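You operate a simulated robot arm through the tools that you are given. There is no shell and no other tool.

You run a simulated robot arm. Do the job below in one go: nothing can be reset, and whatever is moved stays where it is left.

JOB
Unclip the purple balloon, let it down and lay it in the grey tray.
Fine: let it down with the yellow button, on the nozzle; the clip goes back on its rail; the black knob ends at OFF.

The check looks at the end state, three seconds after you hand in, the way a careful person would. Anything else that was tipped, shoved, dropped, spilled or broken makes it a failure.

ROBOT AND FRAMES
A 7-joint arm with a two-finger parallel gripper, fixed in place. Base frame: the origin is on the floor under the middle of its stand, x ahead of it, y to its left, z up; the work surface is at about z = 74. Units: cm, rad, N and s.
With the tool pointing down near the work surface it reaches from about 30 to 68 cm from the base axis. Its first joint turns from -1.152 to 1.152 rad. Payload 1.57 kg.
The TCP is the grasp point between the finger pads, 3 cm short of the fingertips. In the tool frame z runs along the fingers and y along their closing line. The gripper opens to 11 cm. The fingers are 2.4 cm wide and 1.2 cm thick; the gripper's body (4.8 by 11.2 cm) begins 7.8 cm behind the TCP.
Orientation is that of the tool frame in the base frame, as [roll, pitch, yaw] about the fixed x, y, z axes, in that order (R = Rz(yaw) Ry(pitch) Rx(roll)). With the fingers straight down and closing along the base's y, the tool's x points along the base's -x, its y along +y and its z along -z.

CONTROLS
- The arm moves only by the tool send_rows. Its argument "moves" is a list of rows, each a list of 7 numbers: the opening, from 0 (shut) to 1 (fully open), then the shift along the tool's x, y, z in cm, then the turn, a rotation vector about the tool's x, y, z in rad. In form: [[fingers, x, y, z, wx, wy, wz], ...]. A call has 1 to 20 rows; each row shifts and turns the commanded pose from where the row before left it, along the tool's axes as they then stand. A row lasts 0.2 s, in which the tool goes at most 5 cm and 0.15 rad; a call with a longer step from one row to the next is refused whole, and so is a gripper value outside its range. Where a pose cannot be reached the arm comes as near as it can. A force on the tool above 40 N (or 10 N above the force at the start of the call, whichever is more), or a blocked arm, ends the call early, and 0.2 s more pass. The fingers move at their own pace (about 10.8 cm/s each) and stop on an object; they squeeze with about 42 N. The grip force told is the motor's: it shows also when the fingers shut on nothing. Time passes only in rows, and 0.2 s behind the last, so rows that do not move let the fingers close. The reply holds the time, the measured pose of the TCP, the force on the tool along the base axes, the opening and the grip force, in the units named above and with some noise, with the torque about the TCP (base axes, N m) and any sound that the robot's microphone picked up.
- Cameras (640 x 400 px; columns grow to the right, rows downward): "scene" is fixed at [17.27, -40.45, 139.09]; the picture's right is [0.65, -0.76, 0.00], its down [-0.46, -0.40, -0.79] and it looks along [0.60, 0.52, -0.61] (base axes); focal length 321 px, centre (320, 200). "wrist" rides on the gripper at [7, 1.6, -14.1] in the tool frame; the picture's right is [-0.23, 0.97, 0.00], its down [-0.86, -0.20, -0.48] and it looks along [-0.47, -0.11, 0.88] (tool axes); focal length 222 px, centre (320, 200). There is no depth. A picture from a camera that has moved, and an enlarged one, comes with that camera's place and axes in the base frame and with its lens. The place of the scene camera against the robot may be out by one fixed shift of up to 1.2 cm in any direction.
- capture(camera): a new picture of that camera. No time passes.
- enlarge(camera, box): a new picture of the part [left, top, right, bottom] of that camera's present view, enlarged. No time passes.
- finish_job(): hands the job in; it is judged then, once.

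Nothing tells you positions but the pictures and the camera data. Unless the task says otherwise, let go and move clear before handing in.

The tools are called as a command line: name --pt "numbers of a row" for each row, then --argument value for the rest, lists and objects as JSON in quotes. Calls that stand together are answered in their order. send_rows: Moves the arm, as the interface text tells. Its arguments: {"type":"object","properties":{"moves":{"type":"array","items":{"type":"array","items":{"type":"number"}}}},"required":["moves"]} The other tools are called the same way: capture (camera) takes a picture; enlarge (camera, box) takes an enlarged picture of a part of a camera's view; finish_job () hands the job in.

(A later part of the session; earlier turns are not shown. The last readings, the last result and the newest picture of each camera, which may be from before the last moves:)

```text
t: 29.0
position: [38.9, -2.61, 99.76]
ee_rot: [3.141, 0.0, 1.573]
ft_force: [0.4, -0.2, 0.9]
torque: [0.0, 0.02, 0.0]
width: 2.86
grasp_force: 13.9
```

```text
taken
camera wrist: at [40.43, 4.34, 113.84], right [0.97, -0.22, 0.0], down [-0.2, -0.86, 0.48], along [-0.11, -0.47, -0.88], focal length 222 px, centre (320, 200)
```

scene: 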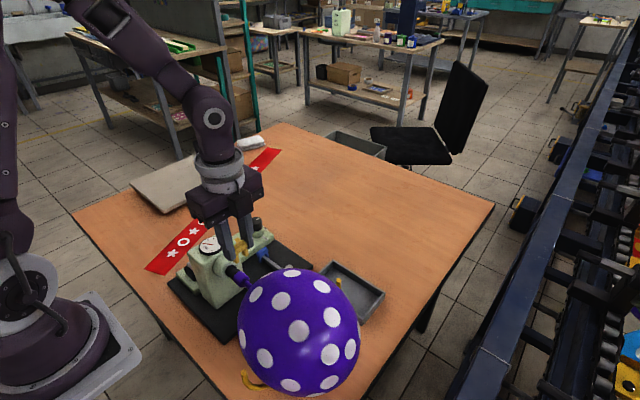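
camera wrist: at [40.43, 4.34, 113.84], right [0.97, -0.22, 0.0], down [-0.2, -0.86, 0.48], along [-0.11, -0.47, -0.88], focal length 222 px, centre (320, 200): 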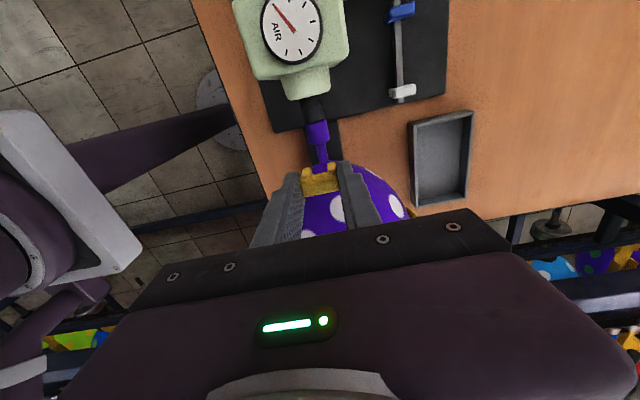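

The clip is free and the balloon is still inflated on the nozzle. Now I'll carry the clip over the rail's free middle, about (52.15, 4.7), and look from lower down.

send_rows --pt "0.1 1.25 2.2 0 0 0 0" --pt "0.1 1.25 2.2 0 0 0 0" --pt "0.1 1.25 2.2 0 0 0 0" --pt "0.1 1.25 2.2 0 0 0 0" --pt "0.1 1.25 2.2 0 0 0 0" --pt "0.1 1.25 2.2 0 0 0 0" --pt "0.1 0 0 2.5 0 0 0" --pt "0.1 0 0 2.5 0 0 0" --pt "0.1 0 0 2.5 0 0 0" --pt "0.1 0 0 2.5 0 0 0" --pt "0.1 0 0 0 0 0 0" --pt "0.1 0 0 0 0 0 0"

capture --camera "wrist"

enlarge --camera "wrist" --box '[270, 100, 370, 200]'

enlarge --camera "scene" --box '[210, 200, 310, 290]'

```text
t: 31.6
position: [52.05, 4.72, 89.57]
ee_rot: [3.141, 0.0, 1.573]
ft_force: [-1.1, -0.3, 0.4]
torque: [-0.03, -0.01, -0.02]
width: 2.86
grasp_force: 14.1
```

```text
taken
camera wrist: at [53.66, 11.71, 103.69], right [0.97, -0.22, 0.0], down [-0.2, -0.86, 0.48], along [-0.11, -0.47, -0.88], focal length 222 px, centre (320, 200)
```

wrist: 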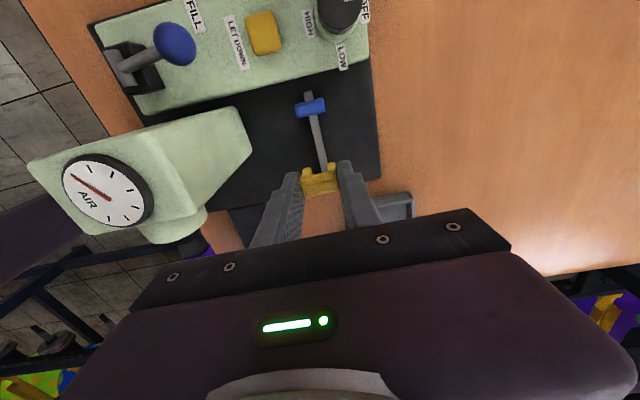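

```text
4.00 times, centred on (320, 150) of wrist
camera zoom: at [53.66, 11.71, 103.69], right [0.97, -0.22, 0.0], down [-0.2, -0.86, 0.48], along [-0.11, -0.47, -0.88], focal length 888 px, centre (320, 400)
```

zoom: 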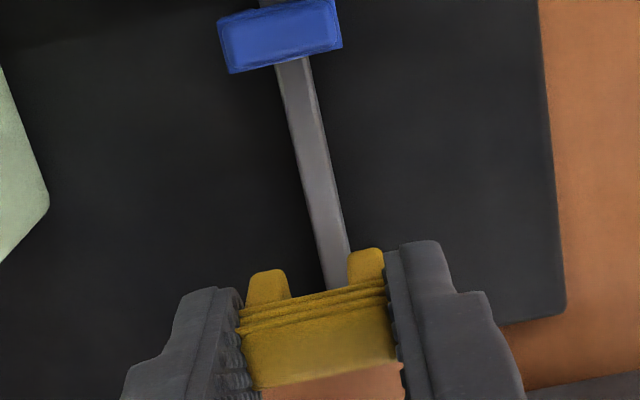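

```text
4.44 times, centred on (260, 245) of scene
camera zoom: at [17.27, -40.45, 139.09], right [0.65, -0.76, 0.0], down [-0.46, -0.4, -0.79], along [0.6, 0.52, -0.61], focal length 1426 px, centre (587, 0)
```

zoom: 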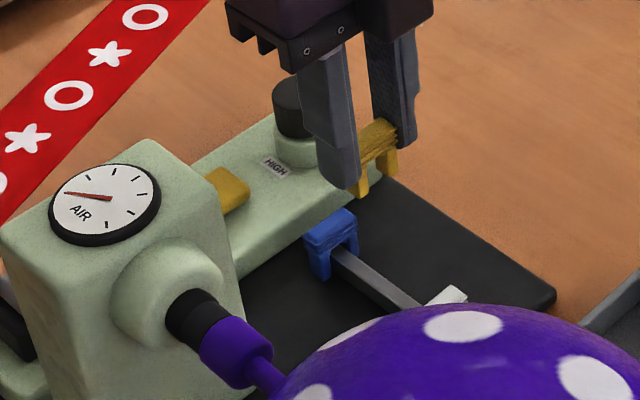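

The clip is over the rail. I measure the rail's centre at x≈52.08 and the held clip at ≈52.19, so I'll shift 0.1 cm, lower to just above the rail and check again.

send_rows --pt "0.1 0 -0.1 2 0 0 0" --pt "0.1 0 0 2 0 0 0" --pt "0.1 0 0 2 0 0 0" --pt "0.1 0 0 1 0 0 0" --pt "0.1 0 0 0 0 0 0" --pt "0.1 0 0 0 0 0 0"

enlarge --camera "wrist" --box '[270, 130, 370, 200]'

enlarge --camera "scene" --box '[230, 210, 310, 280]'

```text
t: 33.0
position: [52.28, 4.79, 82.57]
ee_rot: [-3.141, 0.0, 1.575]
ft_force: [-0.8, 0.3, -0.1]
torque: [0.0, -0.03, 0.01]
width: 2.86
grasp_force: 13.6
```

```text
5.71 times, centred on (320, 165) of wrist
camera zoom: at [53.67, 11.8, 96.73], right [0.97, -0.22, 0.0], down [-0.2, -0.86, 0.48], along [-0.11, -0.47, -0.88], focal length 1269 px, centre (320, 400)
```

zoom: 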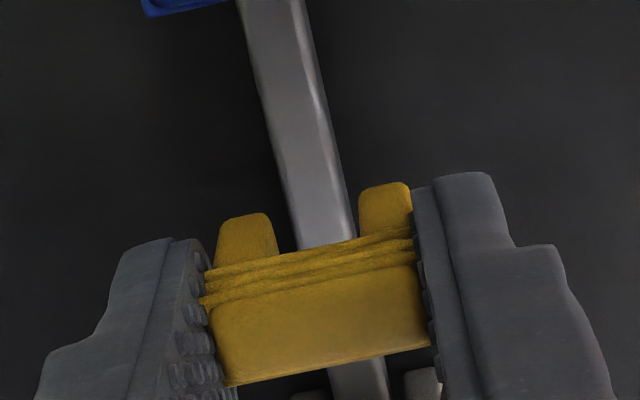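

```text
5.71 times, centred on (270, 245) of scene
camera zoom: at [17.27, -40.45, 139.09], right [0.65, -0.76, 0.0], down [-0.46, -0.4, -0.79], along [0.6, 0.52, -0.61], focal length 1833 px, centre (606, -57)
```

zoom: 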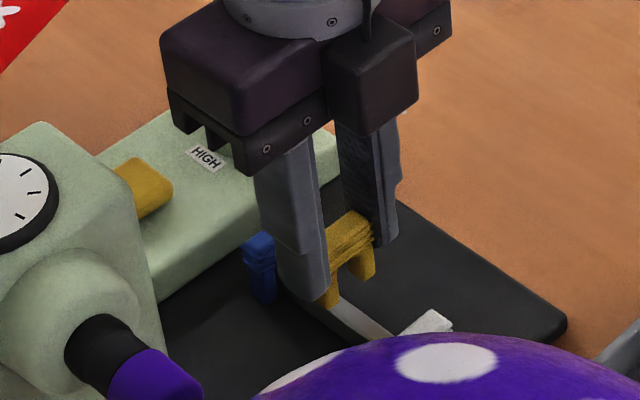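

enlarge --camera "wrist" --box '[295, 125, 345, 175]'

enlarge --camera "scene" --box '[255, 235, 295, 270]'

```text
8.00 times, centred on (320, 150) of wrist
camera zoom: at [53.67, 11.8, 96.73], right [0.97, -0.22, 0.0], down [-0.2, -0.86, 0.48], along [-0.11, -0.47, -0.88], focal length 1777 px, centre (320, 600)
```

zoom: 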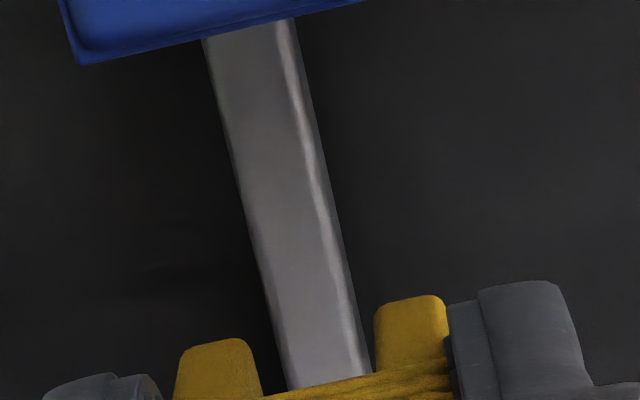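

```text
11.43 times, centred on (275, 252) of scene
camera zoom: at [17.27, -40.45, 139.09], right [0.65, -0.76, 0.0], down [-0.46, -0.4, -0.79], along [0.6, 0.52, -0.61], focal length 3666 px, centre (834, -400)
```

zoom: 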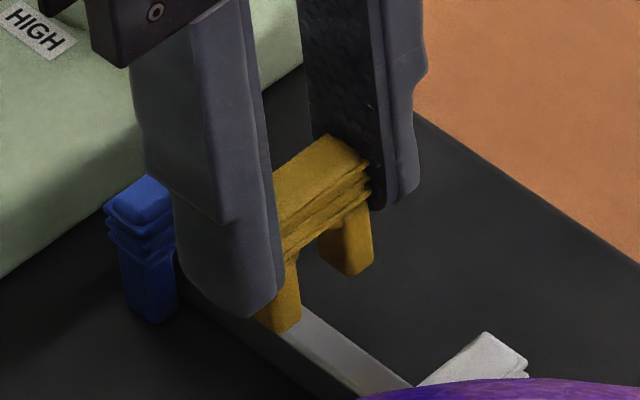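

The rail runs between the legs, but I want a closer look before pressing. I'll lower 0.9 cm more and re-measure.

send_rows --pt "0.1 0 0 0.4 0 0 0" --pt "0.1 0 0 0.4 0 0 0" --pt "0.1 0 0 0 0 0 0" --pt "0.1 0 0 0 0 0 0"

enlarge --camera "wrist" --box '[295, 135, 345, 175]'

enlarge --camera "scene" --box '[255, 235, 295, 270]'

```text
t: 34.0
position: [52.09, 4.76, 81.88]
ee_rot: [3.141, -0.001, 1.574]
ft_force: [0.2, -1.6, -0.1]
torque: [0.01, -0.01, 0.03]
width: 2.86
grasp_force: 13.6
```

```text
10.00 times, centred on (320, 155) of wrist
camera zoom: at [53.63, 11.71, 95.89], right [0.97, -0.22, 0.0], down [-0.2, -0.86, 0.48], along [-0.11, -0.47, -0.88], focal length 2221 px, centre (320, 650)
```

zoom: 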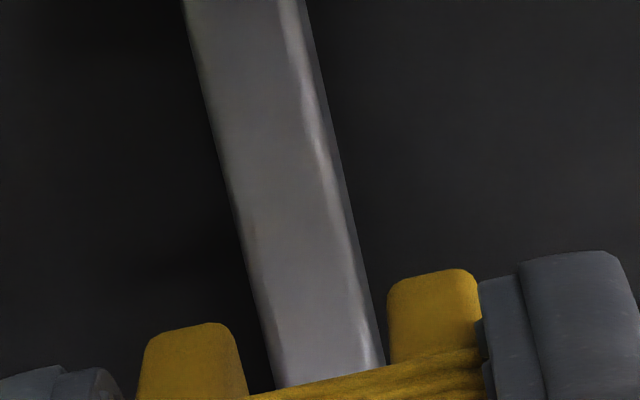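

```text
11.43 times, centred on (275, 252) of scene
camera zoom: at [17.27, -40.45, 139.09], right [0.65, -0.76, 0.0], down [-0.46, -0.4, -0.79], along [0.6, 0.52, -0.61], focal length 3666 px, centre (834, -400)
```

zoom: 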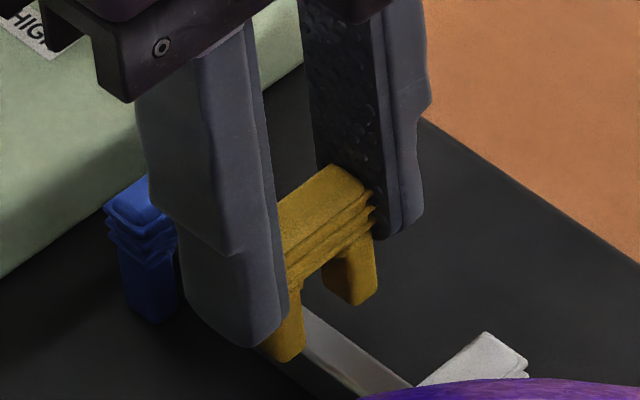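

Leg midpoint and rail centre now agree to about half a millimetre, with about 0.13 cm clearance each side. I'll nudge 0.05 cm and ease the clip onto the rail.

send_rows --pt "0.1 0 -0.05 0.2 0 0 0" --pt "0.1 0 0 0.3 0 0 0" --pt "0.1 0 0 0.3 0 0 0" --pt "0.1 0 0 0.3 0 0 0" --pt "0.1 0 0 0 0 0 0"

enlarge --camera "wrist" --box '[295, 135, 345, 175]'

enlarge --camera "scene" --box '[255, 235, 295, 270]'

```text
t: 35.2
position: [52.09, 4.75, 80.79]
ee_rot: [-3.141, -0.001, 1.574]
ft_force: [-0.1, 0.1, -0.6]
torque: [-0.02, -0.03, 0.0]
width: 2.87
grasp_force: 14.3
```

```text
10.00 times, centred on (320, 155) of wrist
camera zoom: at [53.64, 11.72, 94.85], right [0.97, -0.22, 0.0], down [-0.2, -0.86, 0.48], along [-0.11, -0.47, -0.88], focal length 2221 px, centre (320, 650)
```

zoom: 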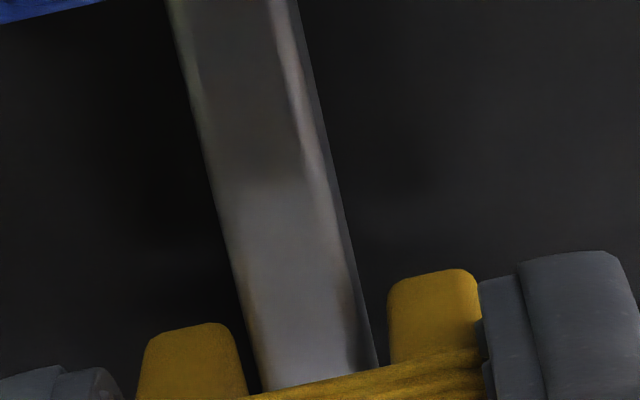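

```text
11.43 times, centred on (275, 252) of scene
camera zoom: at [17.27, -40.45, 139.09], right [0.65, -0.76, 0.0], down [-0.46, -0.4, -0.79], along [0.6, 0.52, -0.61], focal length 3666 px, centre (834, -400)
```

zoom: 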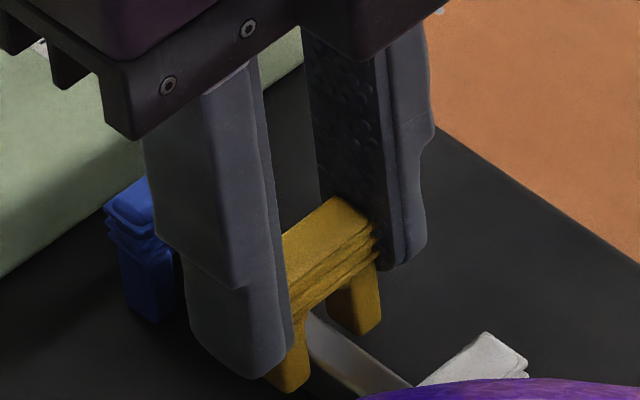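

The legs straddle the rail with even gaps and no contact force. I'll keep lowering toward the height of the other clips.

send_rows --pt "0.1 0 0 0.3 0 0 0" --pt "0.1 0 0 0.3 0 0 0" --pt "0.1 0 0 0.3 0 0 0" --pt "0.1 0 0 0.2 0 0 0" --pt "0.1 0 0 0 0 0 0"

enlarge --camera "scene" --box '[255, 235, 295, 270]'

enlarge --camera "wrist" --box '[280, 115, 360, 185]'

```text
t: 36.4
position: [51.98, 4.83, 79.69]
ee_rot: [3.14, -0.002, 1.573]
ft_force: [0.1, -1.3, 3.2]
torque: [-0.05, -0.03, 0.01]
width: 2.86
grasp_force: 14.0
```

```text
11.43 times, centred on (275, 252) of scene
camera zoom: at [17.26, -40.45, 139.09], right [0.65, -0.76, 0.0], down [-0.46, -0.4, -0.79], along [0.6, 0.52, -0.61], focal length 3666 px, centre (834, -400)
```

zoom: 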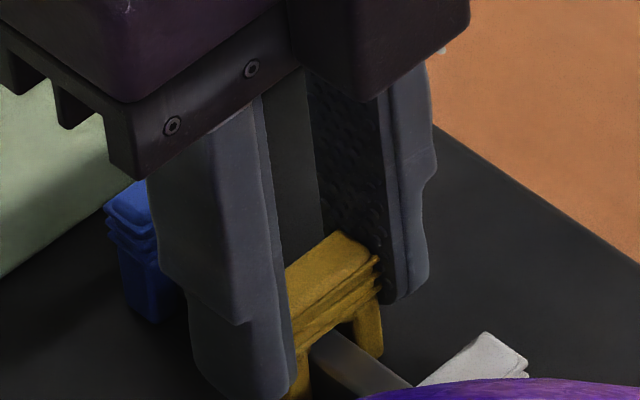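

```text
5.71 times, centred on (320, 150) of wrist
camera zoom: at [53.59, 11.71, 93.78], right [0.97, -0.22, 0.0], down [-0.2, -0.86, 0.48], along [-0.11, -0.47, -0.88], focal length 1269 px, centre (320, 486)
```

zoom: 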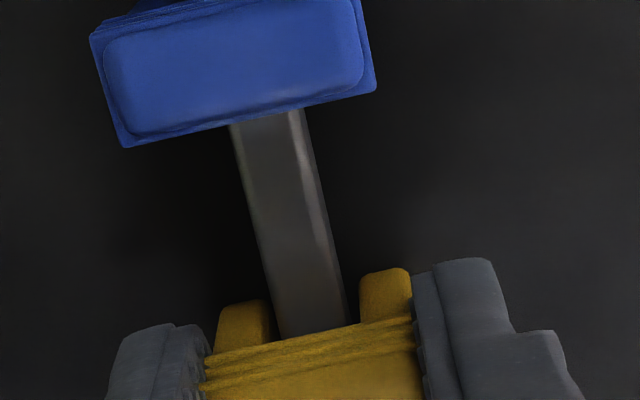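

A first 3 N of contact shows. I'll ease down a little more to seat it.

send_rows --pt "0.1 0 0 0.15 0 0 0" --pt "0.1 0 0 0.15 0 0 0" --pt "0.1 0 0 0 0 0 0"

enlarge --camera "scene" --box '[255, 235, 295, 270]'

```text
t: 37.2
position: [52.12, 4.67, 79.5]
ee_rot: [3.141, 0.0, 1.573]
ft_force: [0.4, 0.7, 12.3]
torque: [0.02, 0.01, 0.02]
width: 2.87
grasp_force: 13.7
```

```text
11.43 times, centred on (275, 252) of scene
camera zoom: at [17.24, -40.45, 139.09], right [0.65, -0.76, 0.0], down [-0.46, -0.4, -0.79], along [0.6, 0.52, -0.61], focal length 3666 px, centre (834, -400)
```

zoom: 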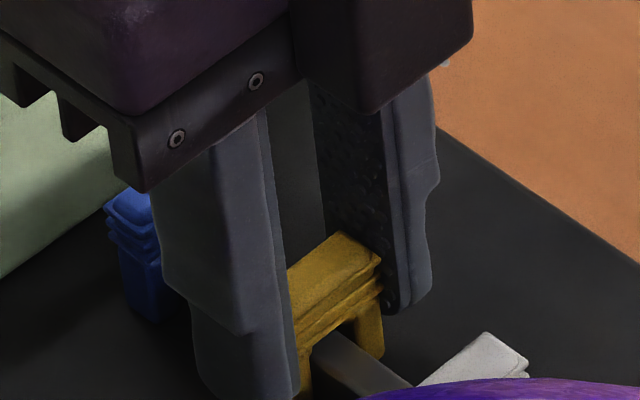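

The clip bar now rests on the rail (12 N up). I'll relax the push and open the fingers, then rise.

send_rows --pt "0.1 0 0 -0.15 0 0 0" --pt "0.1 0 0 0 0 0 0" --pt "0.27 0 0 0 0 0 0" --pt "0.35 0 0 0 0 0 0" --pt "0.45 0 0 0 0 0 0" --pt "0.45 0 0 0 0 0 0" --pt "0.45 0 0 -0.5 0 0 0" --pt "0.45 0 0 -1 0 0 0" --pt "0.45 0 0 -2 0 0 0" --pt "0.45 0 0 -3 0 0 0" --pt "0.45 0 0 -4 0 0 0" --pt "0.45 0 0 0 0 0 0"

capture --camera "wrist"

enlarge --camera "scene" --box '[240, 220, 310, 280]'

enlarge --camera "wrist" --box '[270, 80, 370, 190]'

```text
t: 39.8
position: [52.1, 4.88, 90.24]
ee_rot: [3.141, 0.0, 1.574]
ft_force: [-0.9, 0.7, 0.3]
torque: [0.03, 0.0, 0.01]
width: 4.97
grasp_force: 0.0
```

```text
taken
camera wrist: at [53.72, 11.71, 104.38], right [0.97, -0.22, 0.0], down [-0.2, -0.86, 0.48], along [-0.11, -0.47, -0.88], focal length 222 px, centre (320, 200)
```

wrist: 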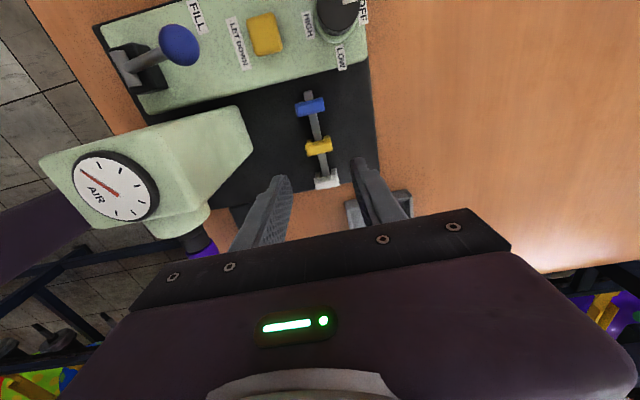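

```text
6.67 times, centred on (275, 250) of scene
camera zoom: at [17.27, -40.45, 139.09], right [0.65, -0.76, 0.0], down [-0.46, -0.4, -0.79], along [0.6, 0.52, -0.61], focal length 2139 px, centre (620, -133)
```

zoom: 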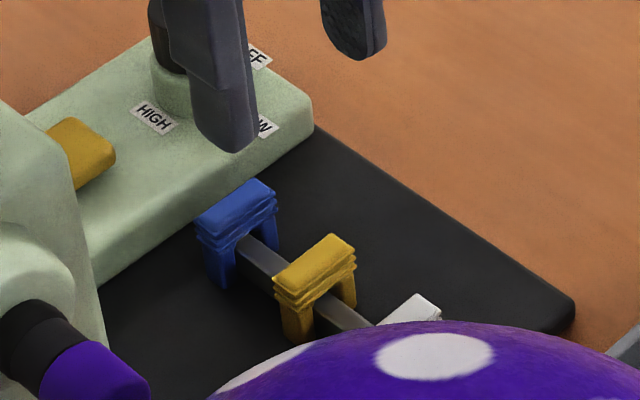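

```text
3.64 times, centred on (320, 135) of wrist
camera zoom: at [53.72, 11.71, 104.38], right [0.97, -0.22, 0.0], down [-0.2, -0.86, 0.48], along [-0.11, -0.47, -0.88], focal length 808 px, centre (320, 436)
```

zoom: 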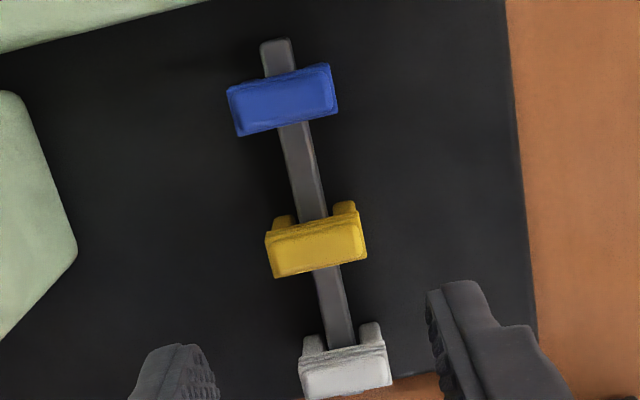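

The yellow clip is seated on the rail between the other two. Next I'll close the fingers and go above the yellow LET DOWN button at about (49.46, 16.55).

send_rows --pt "0.3 2.35 -0.51 -0.4 0 0 0" --pt "0.15 2.35 -0.51 -0.4 0 0 0" --pt "0 2.35 -0.51 0 0 0 0" --pt "0 2.35 -0.51 0 0 0 0" --pt "0 2.35 -0.51 0 0 0 0" --pt "0 0 0 1.3 0 0 0" --pt "0 0 0 1.5 0 0 0" --pt "0 0 0 1.5 0 0 0" --pt "0 0 0 0 0 0 0" --pt "0 0 0 0 0 0 0"

capture --camera "wrist"

enlarge --camera "wrist" --box '[270, 130, 370, 210]'

enlarge --camera "scene" --box '[180, 190, 280, 270]'

```text
t: 42.0
position: [49.42, 16.52, 86.41]
ee_rot: [3.141, -0.001, 1.573]
ft_force: [0.2, 0.0, -1.1]
torque: [-0.03, -0.01, -0.01]
width: 0.0
grasp_force: 21.6
```

```text
taken
camera wrist: at [51.01, 23.56, 100.56], right [0.97, -0.22, 0.0], down [-0.2, -0.86, 0.48], along [-0.11, -0.47, -0.88], focal length 222 px, centre (320, 200)
```

wrist: 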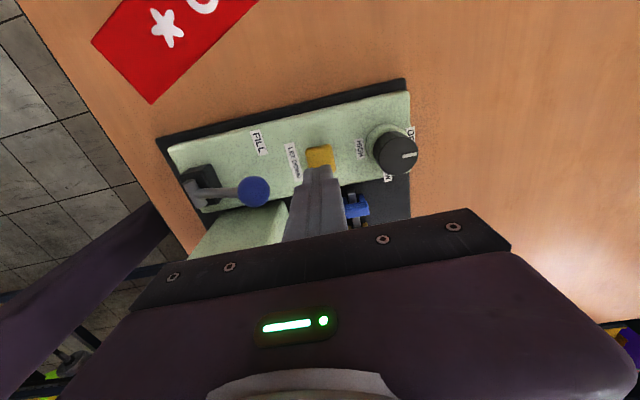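

```text
5.00 times, centred on (320, 170) of wrist
camera zoom: at [51.01, 23.56, 100.56], right [0.97, -0.22, 0.0], down [-0.2, -0.86, 0.48], along [-0.11, -0.47, -0.88], focal length 1111 px, centre (320, 350)
```

zoom: 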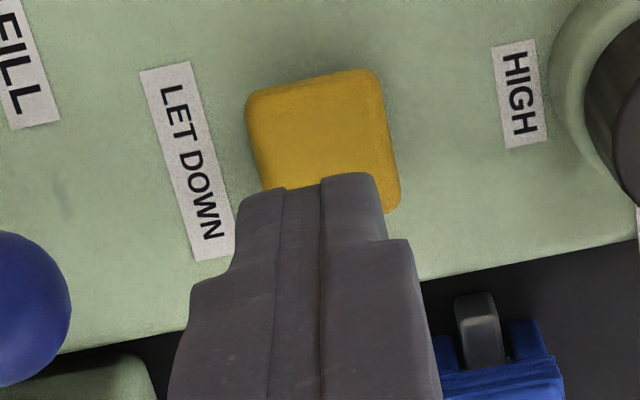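

```text
5.00 times, centred on (230, 230) of scene
camera zoom: at [17.27, -40.45, 139.09], right [0.65, -0.76, 0.0], down [-0.46, -0.4, -0.79], along [0.6, 0.52, -0.61], focal length 1604 px, centre (770, 50)
```

zoom: 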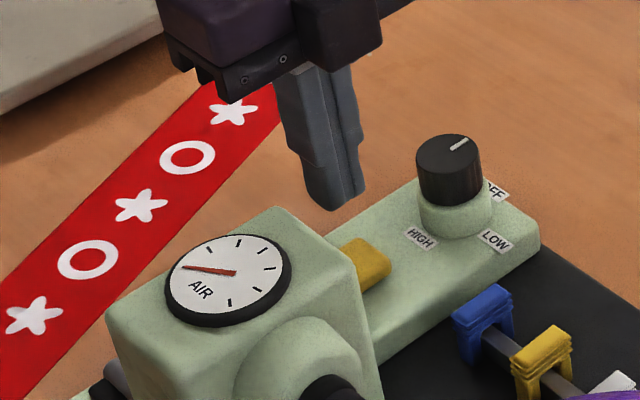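

The closed fingertips line up with the button. I'll descend to just above it and press gently, watching the force, the gauge and the balloon.

send_rows --pt "0 -0.1 0 1.3 0 0 0" --pt "0 0 0 1.3 0 0 0" --pt "0 0 0 1.3 0 0 0" --pt "0 0 0 0.4 0 0 0" --pt "0 0 0 0.3 0 0 0" --pt "0 0 0 0.2 0 0 0" --pt "0 0 0 0.2 0 0 0" --pt "0 0 0 0 0 0 0"

enlarge --camera "scene" --box '[180, 190, 280, 270]'

capture --camera "scene"

```text
t: 43.8
position: [49.34, 16.46, 81.57]
ee_rot: [-3.14, 0.002, 1.574]
ft_force: [-1.8, 1.2, 5.1]
torque: [-0.02, 0.02, -0.02]
width: 0.01
grasp_force: 21.5
```

```text
5.00 times, centred on (230, 230) of scene
camera zoom: at [17.25, -40.45, 139.09], right [0.65, -0.76, 0.0], down [-0.46, -0.4, -0.79], along [0.6, 0.52, -0.61], focal length 1604 px, centre (770, 50)
```

zoom: 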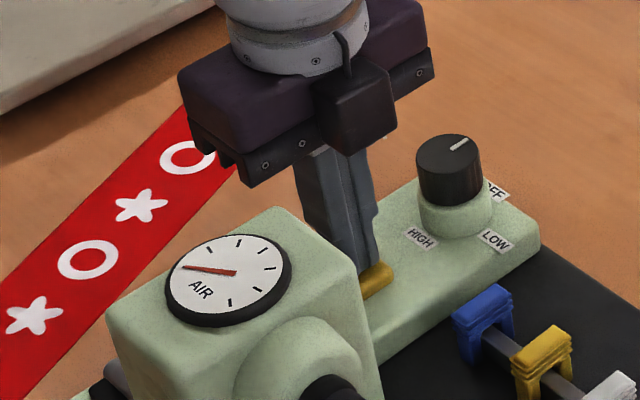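

```text
taken
```

scene: 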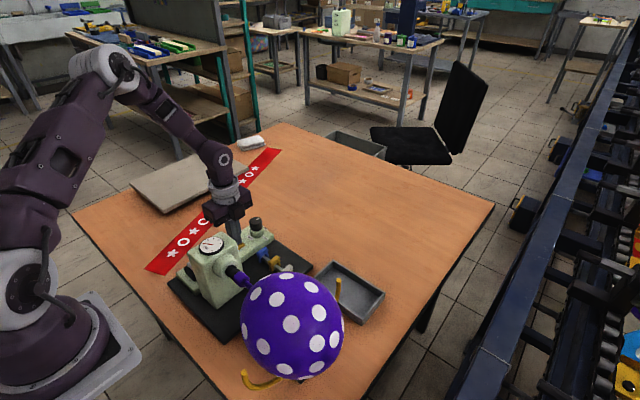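

The button is pressed at 5 N and the balloon is visibly shrinking. I'll hold it.

send_rows --pt "0 0 0 0.1 0 0 0" --pt "0 0 0 0 0 0 0" --pt "0 0 0 0 0 0 0" --pt "0 0 0 0 0 0 0" --pt "0 0 0 0 0 0 0" --pt "0 0 0 0 0 0 0" --pt "0 0 0 0 0 0 0" --pt "0 0 0 0 0 0 0" --pt "0 0 0 0 0 0 0" --pt "0 0 0 0 0 0 0"

capture --camera "scene"

```text
t: 46.0
position: [49.41, 16.42, 81.5]
ee_rot: [-3.141, -0.001, 1.576]
ft_force: [-5.7, -2.4, 12.2]
torque: [-0.06, 0.17, 0.0]
width: 0.01
grasp_force: 21.2
```

```text
taken
```

scene: 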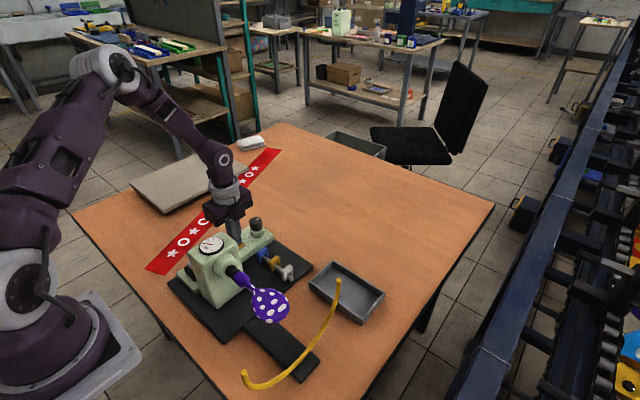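

The balloon has nearly emptied; I can now see the yellow half-ring support and its black arm. I'll keep holding until it stops changing.

send_rows --pt "0 0 0 0 0 0 0" --pt "0 0 0 0 0 0 0" --pt "0 0 0 0 0 0 0" --pt "0 0 0 0 0 0 0" --pt "0 0 0 0 0 0 0" --pt "0 0 0 0 0 0 0" --pt "0 0 0 0 0 0 0" --pt "0 0 0 0 0 0 0" --pt "0 0 0 0 0 0 0" --pt "0 0 0 0 0 0 0"

enlarge --camera "scene" --box '[190, 210, 390, 400]'

```text
t: 48.2
position: [49.44, 16.49, 81.53]
ee_rot: [3.141, -0.001, 1.575]
ft_force: [-0.7, -0.6, 13.2]
torque: [-0.01, 0.0, -0.01]
width: 0.0
grasp_force: 21.3
```

```text
2.11 times, centred on (290, 305) of scene
camera zoom: at [17.24, -40.46, 139.09], right [0.65, -0.76, 0.0], down [-0.46, -0.4, -0.79], along [0.6, 0.52, -0.61], focal length 675 px, centre (383, -21)
```

zoom: 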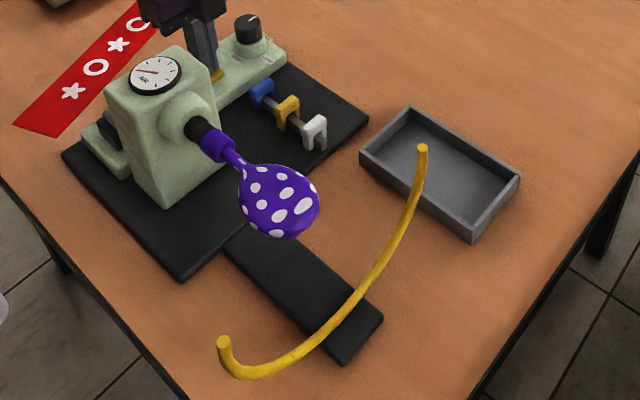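

send_rows --pt "0 0 0 0 0 0 0" --pt "0 0 0 0 0 0 0" --pt "0 0 0 0 0 0 0" --pt "0 0 0 0 0 0 0" --pt "0 0 0 0 0 0 0" --pt "0 0 0 0 0 0 0" --pt "0 0 0 0 0 0 0" --pt "0 0 0 0 0 0 0" --pt "0 0 0 0 0 0 0" --pt "0 0 0 0 0 0 0"

enlarge --camera "scene" --box '[220, 250, 320, 340]'

```text
t: 50.4
position: [49.43, 16.38, 81.48]
ee_rot: [-3.141, 0.0, 1.573]
ft_force: [2.0, -1.1, 14.3]
torque: [-0.03, -0.05, -0.01]
width: 0.01
grasp_force: 21.6
```

```text
4.44 times, centred on (270, 295) of scene
camera zoom: at [17.25, -40.46, 139.09], right [0.65, -0.76, 0.0], down [-0.46, -0.4, -0.79], along [0.6, 0.52, -0.61], focal length 1426 px, centre (542, -222)
```

zoom: 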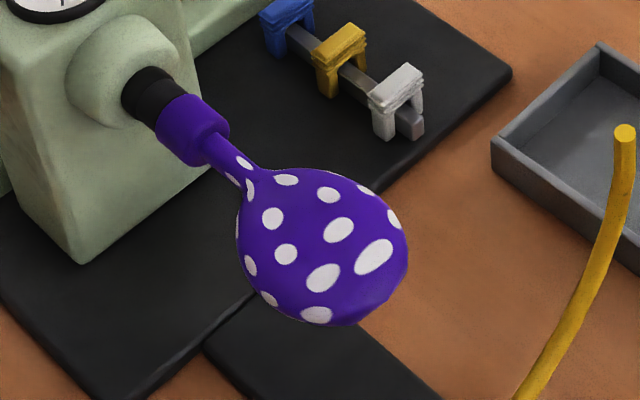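

send_rows --pt "0 0 0 0 0 0 0" --pt "0 0 0 0 0 0 0" --pt "0 0 0 0 0 0 0" --pt "0 0 0 0 0 0 0" --pt "0 0 0 0 0 0 0" --pt "0 0 0 0 0 0 0" --pt "0 0 0 0 0 0 0" --pt "0 0 0 0 0 0 0" --pt "0 0 0 0 0 0 0" --pt "0 0 0 0 0 0 0"

enlarge --camera "scene" --box '[220, 250, 320, 340]'

```text
t: 52.6
position: [49.35, 16.54, 81.54]
ee_rot: [-3.141, 0.0, 1.575]
ft_force: [2.1, 0.2, 13.5]
torque: [0.01, -0.08, -0.02]
width: 0.01
grasp_force: 21.3
```

```text
4.44 times, centred on (270, 295) of scene
camera zoom: at [17.25, -40.46, 139.09], right [0.65, -0.76, 0.0], down [-0.46, -0.4, -0.79], along [0.6, 0.52, -0.61], focal length 1426 px, centre (542, -222)
```

zoom: 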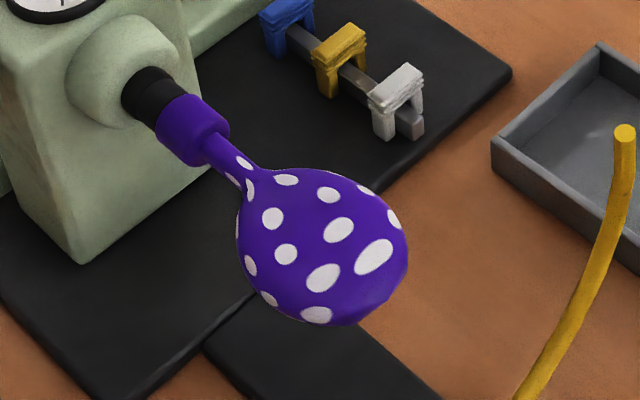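

The balloon is unchanged now: fully limp on the nozzle. I'll lift off the button and move above the neck to look.

send_rows --pt "0 0 0 -0.5 0 0 0" --pt "0 0 0 -1.5 0 0 0" --pt "0 0 0 -4 0 0 0" --pt "0 0 0 -4.2 0 0 0" --pt "0 0 0 -4.2 0 0 0" --pt "0 0 0 -4.2 0 0 0" --pt "0.5 -3.6 -2.1 0 0 0 0" --pt "0.5 -3.6 -2.1 0 0 0 0" --pt "0.5 -3.6 -2.1 0 0 0 0" --pt "0.5 -3.6 -2.1 0 0 0 0" --pt "0.5 -3.6 -2.1 0 0 0 0" --pt "0.5 0 0 0 0 0 0" --pt "0.5 0 0 0 0 0 0"

capture --camera "wrist"

enlarge --camera "wrist" --box '[270, 70, 370, 190]'

enlarge --camera "scene" --box '[180, 200, 320, 320]'

```text
t: 55.4
position: [38.96, -1.89, 100.22]
ee_rot: [-3.141, 0.0, 1.573]
ft_force: [0.2, 0.4, -0.7]
torque: [0.0, 0.01, 0.02]
width: 5.48
grasp_force: 0.0
```

```text
taken
camera wrist: at [40.5, 5.02, 114.34], right [0.97, -0.22, 0.0], down [-0.2, -0.86, 0.48], along [-0.11, -0.47, -0.88], focal length 222 px, centre (320, 200)
```

wrist: 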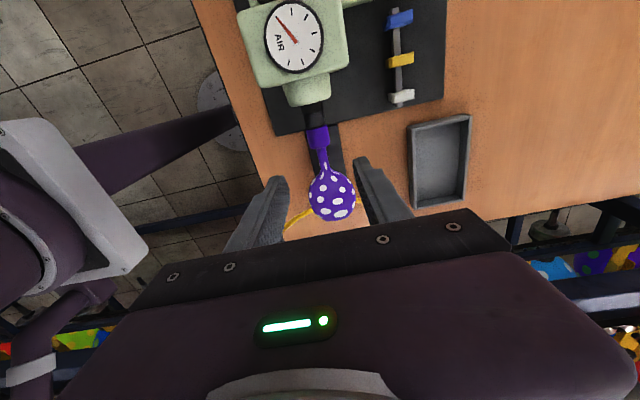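

```text
3.33 times, centred on (320, 130) of wrist
camera zoom: at [40.5, 5.02, 114.34], right [0.97, -0.22, 0.0], down [-0.2, -0.86, 0.48], along [-0.11, -0.47, -0.88], focal length 740 px, centre (320, 433)
```

zoom: 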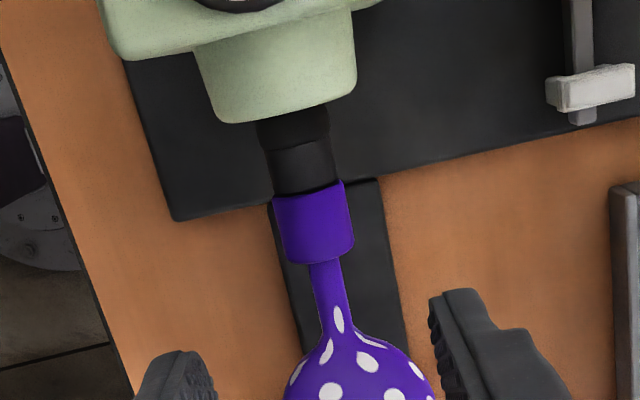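

```text
3.33 times, centred on (250, 260) of scene
camera zoom: at [17.26, -40.45, 139.09], right [0.65, -0.76, 0.0], down [-0.46, -0.4, -0.79], along [0.6, 0.52, -0.61], focal length 1069 px, centre (553, 0)
```

zoom: 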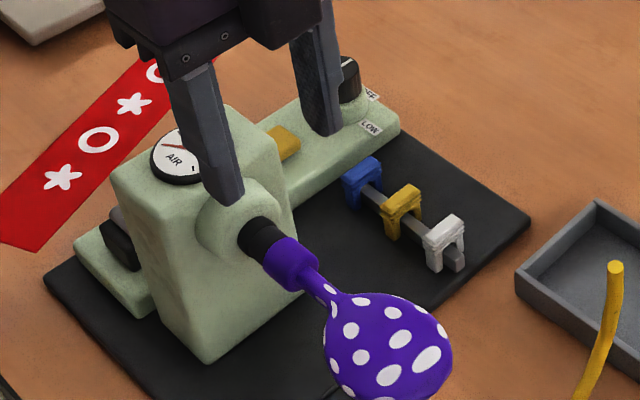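

The limp neck spans y ≈ -1.9 to -4.6 at x≈38.9, z≈86.5. The half-ring's ends are near (27, -17, 89) and (50, -17, 89), which I have to avoid. I'll take a steady reading, then line up over the neck.

send_rows --pt "0.5 -0.8 0 2 0 0 0" --pt "0.5 -0.8 0 2 0 0 0" --pt "0.5 0 0 2 0 0 0" --pt "0.5 0 0 0 0 0 0" --pt "0.5 0 0 0 0 0 0" --pt "0.5 0 0 0 0 0 0"

enlarge --camera "wrist" --box '[260, 100, 380, 240]'

enlarge --camera "scene" --box '[210, 230, 310, 320]'

```text
t: 56.8
position: [39.08, -3.38, 94.17]
ee_rot: [3.141, 0.0, 1.574]
ft_force: [0.1, -0.6, -0.3]
torque: [0.04, 0.02, 0.0]
width: 5.5
grasp_force: 0.1
```

```text
2.86 times, centred on (320, 170) of wrist
camera zoom: at [40.56, 3.52, 108.26], right [0.97, -0.22, 0.0], down [-0.2, -0.86, 0.48], along [-0.11, -0.47, -0.88], focal length 635 px, centre (320, 286)
```

zoom: 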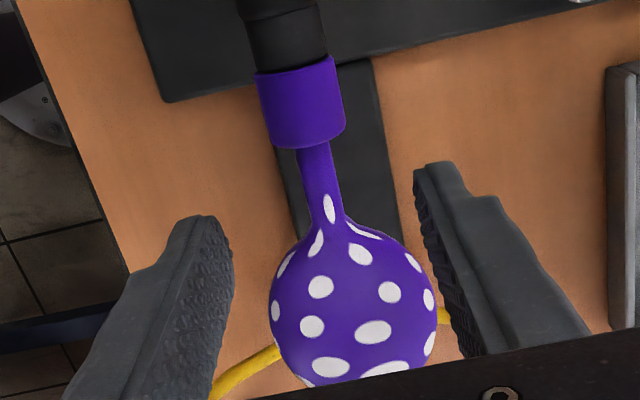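

```text
4.44 times, centred on (260, 275) of scene
camera zoom: at [17.27, -40.45, 139.09], right [0.65, -0.76, 0.0], down [-0.46, -0.4, -0.79], along [0.6, 0.52, -0.61], focal length 1426 px, centre (587, -133)
```

zoom: 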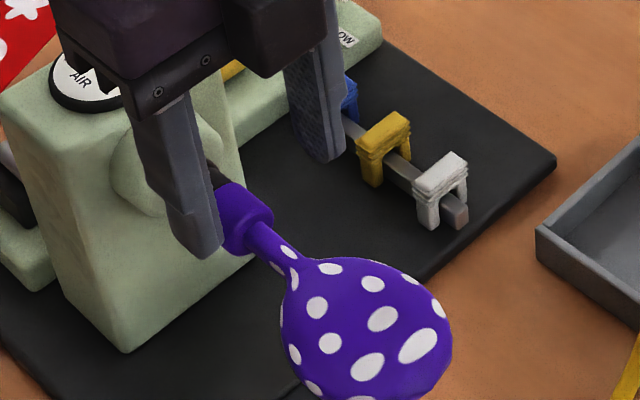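

The limp balloon sticks out level along -y (body centre near y -9.6, z 86), with its neck at about (38.87, -3.3, 87). I'll descend and close on the neck.

send_rows --pt "0.45 0 -0.1 1.5 0 0 0" --pt "0.45 0 0 1.5 0 0 0" --pt "0.45 0 0 1.5 0 0 0" --pt "0.45 0 0 1.2 0 0 0" --pt "0.45 0 0 0 0 0 0" --pt "0.45 0 0 0 0 0 0"

enlarge --camera "wrist" --box '[260, 110, 380, 240]'

enlarge --camera "scene" --box '[210, 230, 310, 320]'

```text
t: 58.2
position: [38.92, -3.24, 88.26]
ee_rot: [3.139, 0.0, 1.575]
ft_force: [-0.7, -0.4, -0.5]
torque: [-0.01, 0.01, 0.03]
width: 4.96
grasp_force: 0.1
```

```text
3.08 times, centred on (320, 175) of wrist
camera zoom: at [40.37, 3.68, 102.43], right [0.97, -0.22, 0.0], down [-0.2, -0.86, 0.48], along [-0.11, -0.47, -0.88], focal length 684 px, centre (320, 277)
```

zoom: 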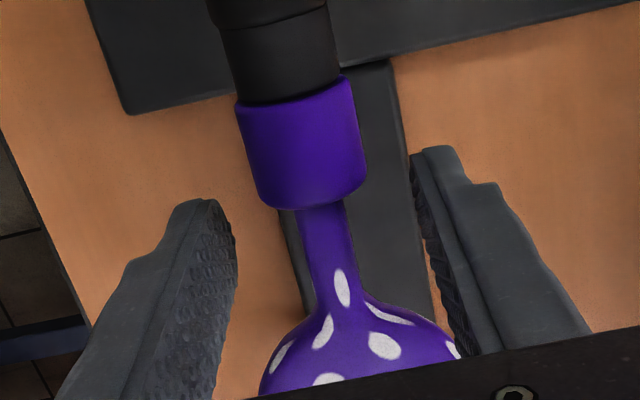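

```text
4.44 times, centred on (260, 275) of scene
camera zoom: at [17.27, -40.45, 139.09], right [0.65, -0.76, 0.0], down [-0.46, -0.4, -0.79], along [0.6, 0.52, -0.61], focal length 1426 px, centre (587, -133)
```

zoom: 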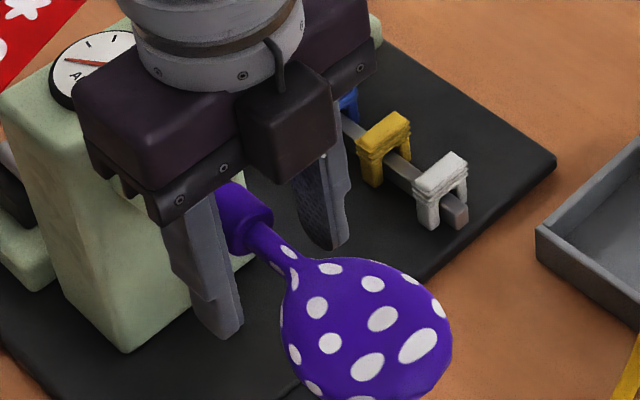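

The neck lies centred between the fingers. I'll close on it.

send_rows --pt "0.3 0 0 0 0 0 0" --pt "0.15 0 0 0 0 0 0" --pt "0.05 0 0 0 0 0 0" --pt "0 0 0 0 0 0 0" --pt "0 0 0 0 0 0 0" --pt "0 0 0 0 0 0 0"

enlarge --camera "wrist" --box '[260, 110, 380, 240]'

enlarge --camera "scene" --box '[210, 230, 310, 320]'

```text
t: 59.6
position: [38.92, -3.22, 88.36]
ee_rot: [-3.139, 0.001, 1.572]
ft_force: [8.1, 0.0, 0.2]
torque: [0.02, -0.1, -0.14]
width: 1.01
grasp_force: 13.7
```

```text
3.08 times, centred on (320, 175) of wrist
camera zoom: at [40.4, 3.68, 102.44], right [0.97, -0.22, 0.0], down [-0.2, -0.86, 0.48], along [-0.11, -0.47, -0.88], focal length 684 px, centre (320, 277)
```

zoom: 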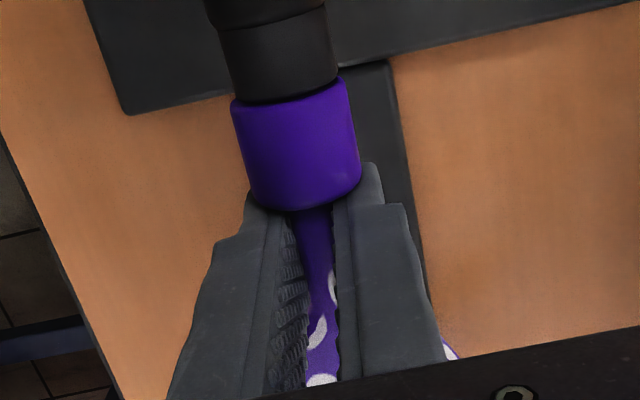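

```text
4.44 times, centred on (260, 275) of scene
camera zoom: at [17.28, -40.45, 139.09], right [0.65, -0.76, 0.0], down [-0.46, -0.4, -0.79], along [0.6, 0.52, -0.61], focal length 1426 px, centre (587, -133)
```

zoom: 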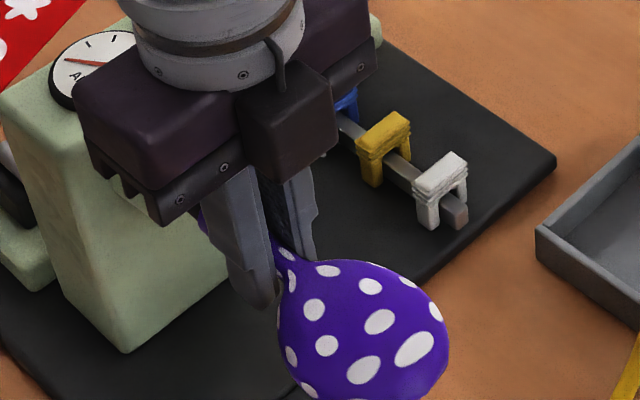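

The neck is gripped (1.0 cm). I'll relieve the 8 N sideways load and start pulling gently along -y to slide the neck off the nozzle.

send_rows --pt "0 0 0.08 0 0 0 0" --pt "0 -0.2 0 0 0 0 0" --pt "0 -0.2 0 0 0 0 0" --pt "0 -0.2 0 0 0 0 0" --pt "0 -0.2 0 0 0 0 0" --pt "0 0 0 0 0 0 0"

enlarge --camera "wrist" --box '[260, 110, 380, 240]'

enlarge --camera "scene" --box '[180, 210, 320, 330]'

```text
t: 61.0
position: [38.98, -4.09, 88.29]
ee_rot: [3.141, 0.0, 1.574]
ft_force: [0.4, 0.8, -0.2]
torque: [0.0, 0.01, -0.01]
width: 1.03
grasp_force: 14.6
```

```text
3.08 times, centred on (320, 175) of wrist
camera zoom: at [40.48, 2.87, 102.42], right [0.97, -0.22, 0.0], down [-0.2, -0.86, 0.48], along [-0.11, -0.47, -0.88], focal length 684 px, centre (320, 277)
```

zoom: 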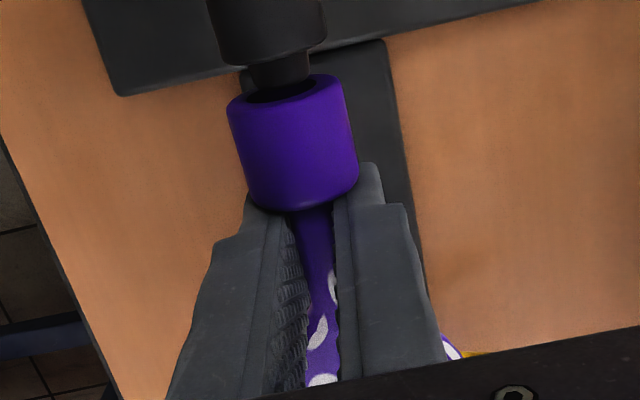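

```text
3.33 times, centred on (250, 270) of scene
camera zoom: at [17.27, -40.45, 139.09], right [0.65, -0.76, 0.0], down [-0.46, -0.4, -0.79], along [0.6, 0.52, -0.61], focal length 1069 px, centre (553, -33)
```

zoom: 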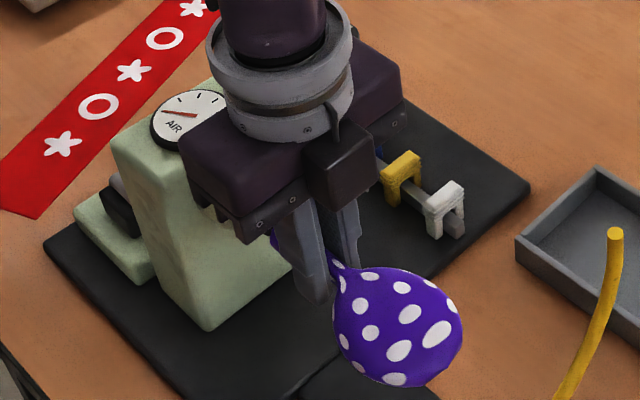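

The sleeve is sliding off the nozzle freely. I'll pull another 3 cm to clear it.

send_rows --pt "0 -0.4 0 0 0 0 0" --pt "0 -0.4 0 0 0 0 0" --pt "0 -0.5 0 0 0 0 0" --pt "0 -0.5 0 0 0 0 0" --pt "0 -0.5 0 0 0 0 0" --pt "0 -0.5 0 0 0 0 0" --pt "0 -0.4 0 0 0 0 0" --pt "0 0 0 0 0 0 0"

capture --camera "wrist"

enlarge --camera "scene" --box '[180, 210, 380, 400]'

```text
t: 62.8
position: [38.97, -7.24, 88.42]
ee_rot: [-3.14, -0.001, 1.575]
ft_force: [-0.1, -0.1, 0.8]
torque: [-0.02, 0.02, -0.02]
width: 1.01
grasp_force: 14.7
```

```text
taken
camera wrist: at [40.53, -0.29, 102.44], right [0.97, -0.22, 0.0], down [-0.2, -0.86, 0.48], along [-0.11, -0.47, -0.88], focal length 222 px, centre (320, 200)
```

wrist: 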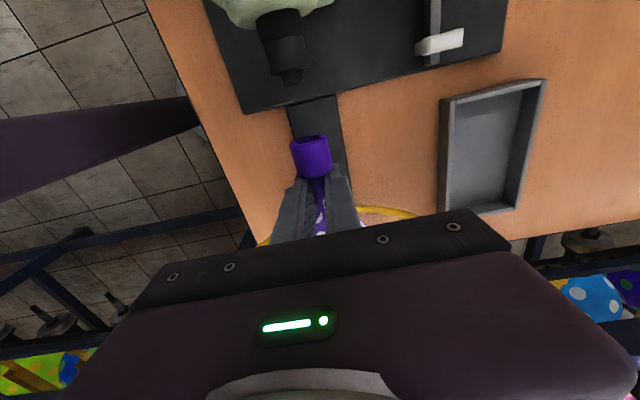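

```text
2.11 times, centred on (280, 305) of scene
camera zoom: at [17.27, -40.45, 139.09], right [0.65, -0.76, 0.0], down [-0.46, -0.4, -0.79], along [0.6, 0.52, -0.61], focal length 675 px, centre (404, -21)
```

zoom: 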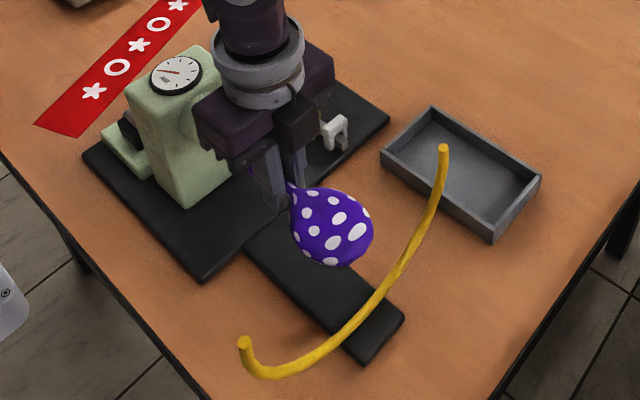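

The balloon is off the nozzle and held level. It is about 13.7 cm long overall, and the tray is about 16 × 10 cm outside. I'll lift it well above the ring, then carry it over the tray.

send_rows --pt "0 0 0 -1 0 0 0" --pt "0 0 0 -2 0 0 0" --pt "0 0 0 -2.2 0 0 0" --pt "0 0 0 -2.2 0 0 0" --pt "0 0 0 -2.2 0 0 0" --pt "0 0 0 -2.2 0 0 0" --pt "0 0 0 -2.2 0 0 0" --pt "0 0 0 0 0 0 0"

send_rows --pt "0 0 1 0 0 0 0" --pt "0 0 2 0 0 0 0" --pt "0 -0.2 2.4 0 0 0 0" --pt "0 -0.4 2.4 0 0 0 0" --pt "0 -0.4 2.4 0 0 0 0" --pt "0 -0.5 2.4 0 0 0 0" --pt "0 -0.5 2.4 0 0 0 0" --pt "0 -0.5 2 0 0 0 0" --pt "0 -0.44 1.8 0 0 0 0" --pt "0 0 0 0 0 0 0" --pt "0 0 0 0 0 0 0"

capture --camera "wrist"

capture --camera "scene"

```text
t: 64.6
position: [38.79, -7.26, 102.29]
ee_rot: [3.141, 0.001, 1.576]
ft_force: [-0.6, 0.1, 0.6]
torque: [0.0, -0.02, -0.04]
width: 1.01
grasp_force: 14.0
```

```text
t: 67.0
position: [57.82, -10.04, 102.58]
ee_rot: [-3.142, 0.0, 1.575]
ft_force: [0.4, -0.4, 0.8]
torque: [0.0, 0.0, -0.01]
width: 1.04
grasp_force: 14.0
```

```text
taken
camera wrist: at [59.38, -3.12, 116.56], right [0.97, -0.22, 0.0], down [-0.2, -0.86, 0.48], along [-0.11, -0.47, -0.88], focal length 222 px, centre (320, 200)
```

wrist: 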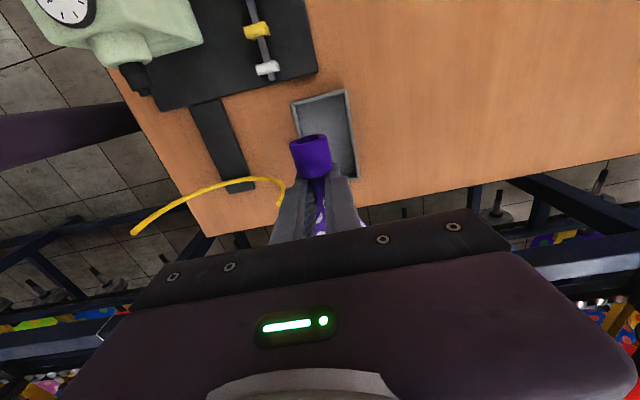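

```text
taken
```

scene: 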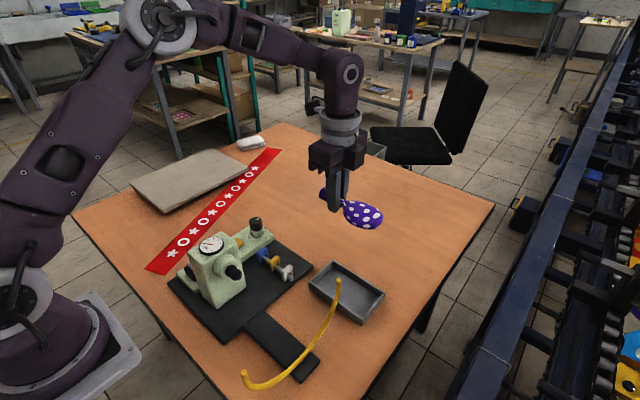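

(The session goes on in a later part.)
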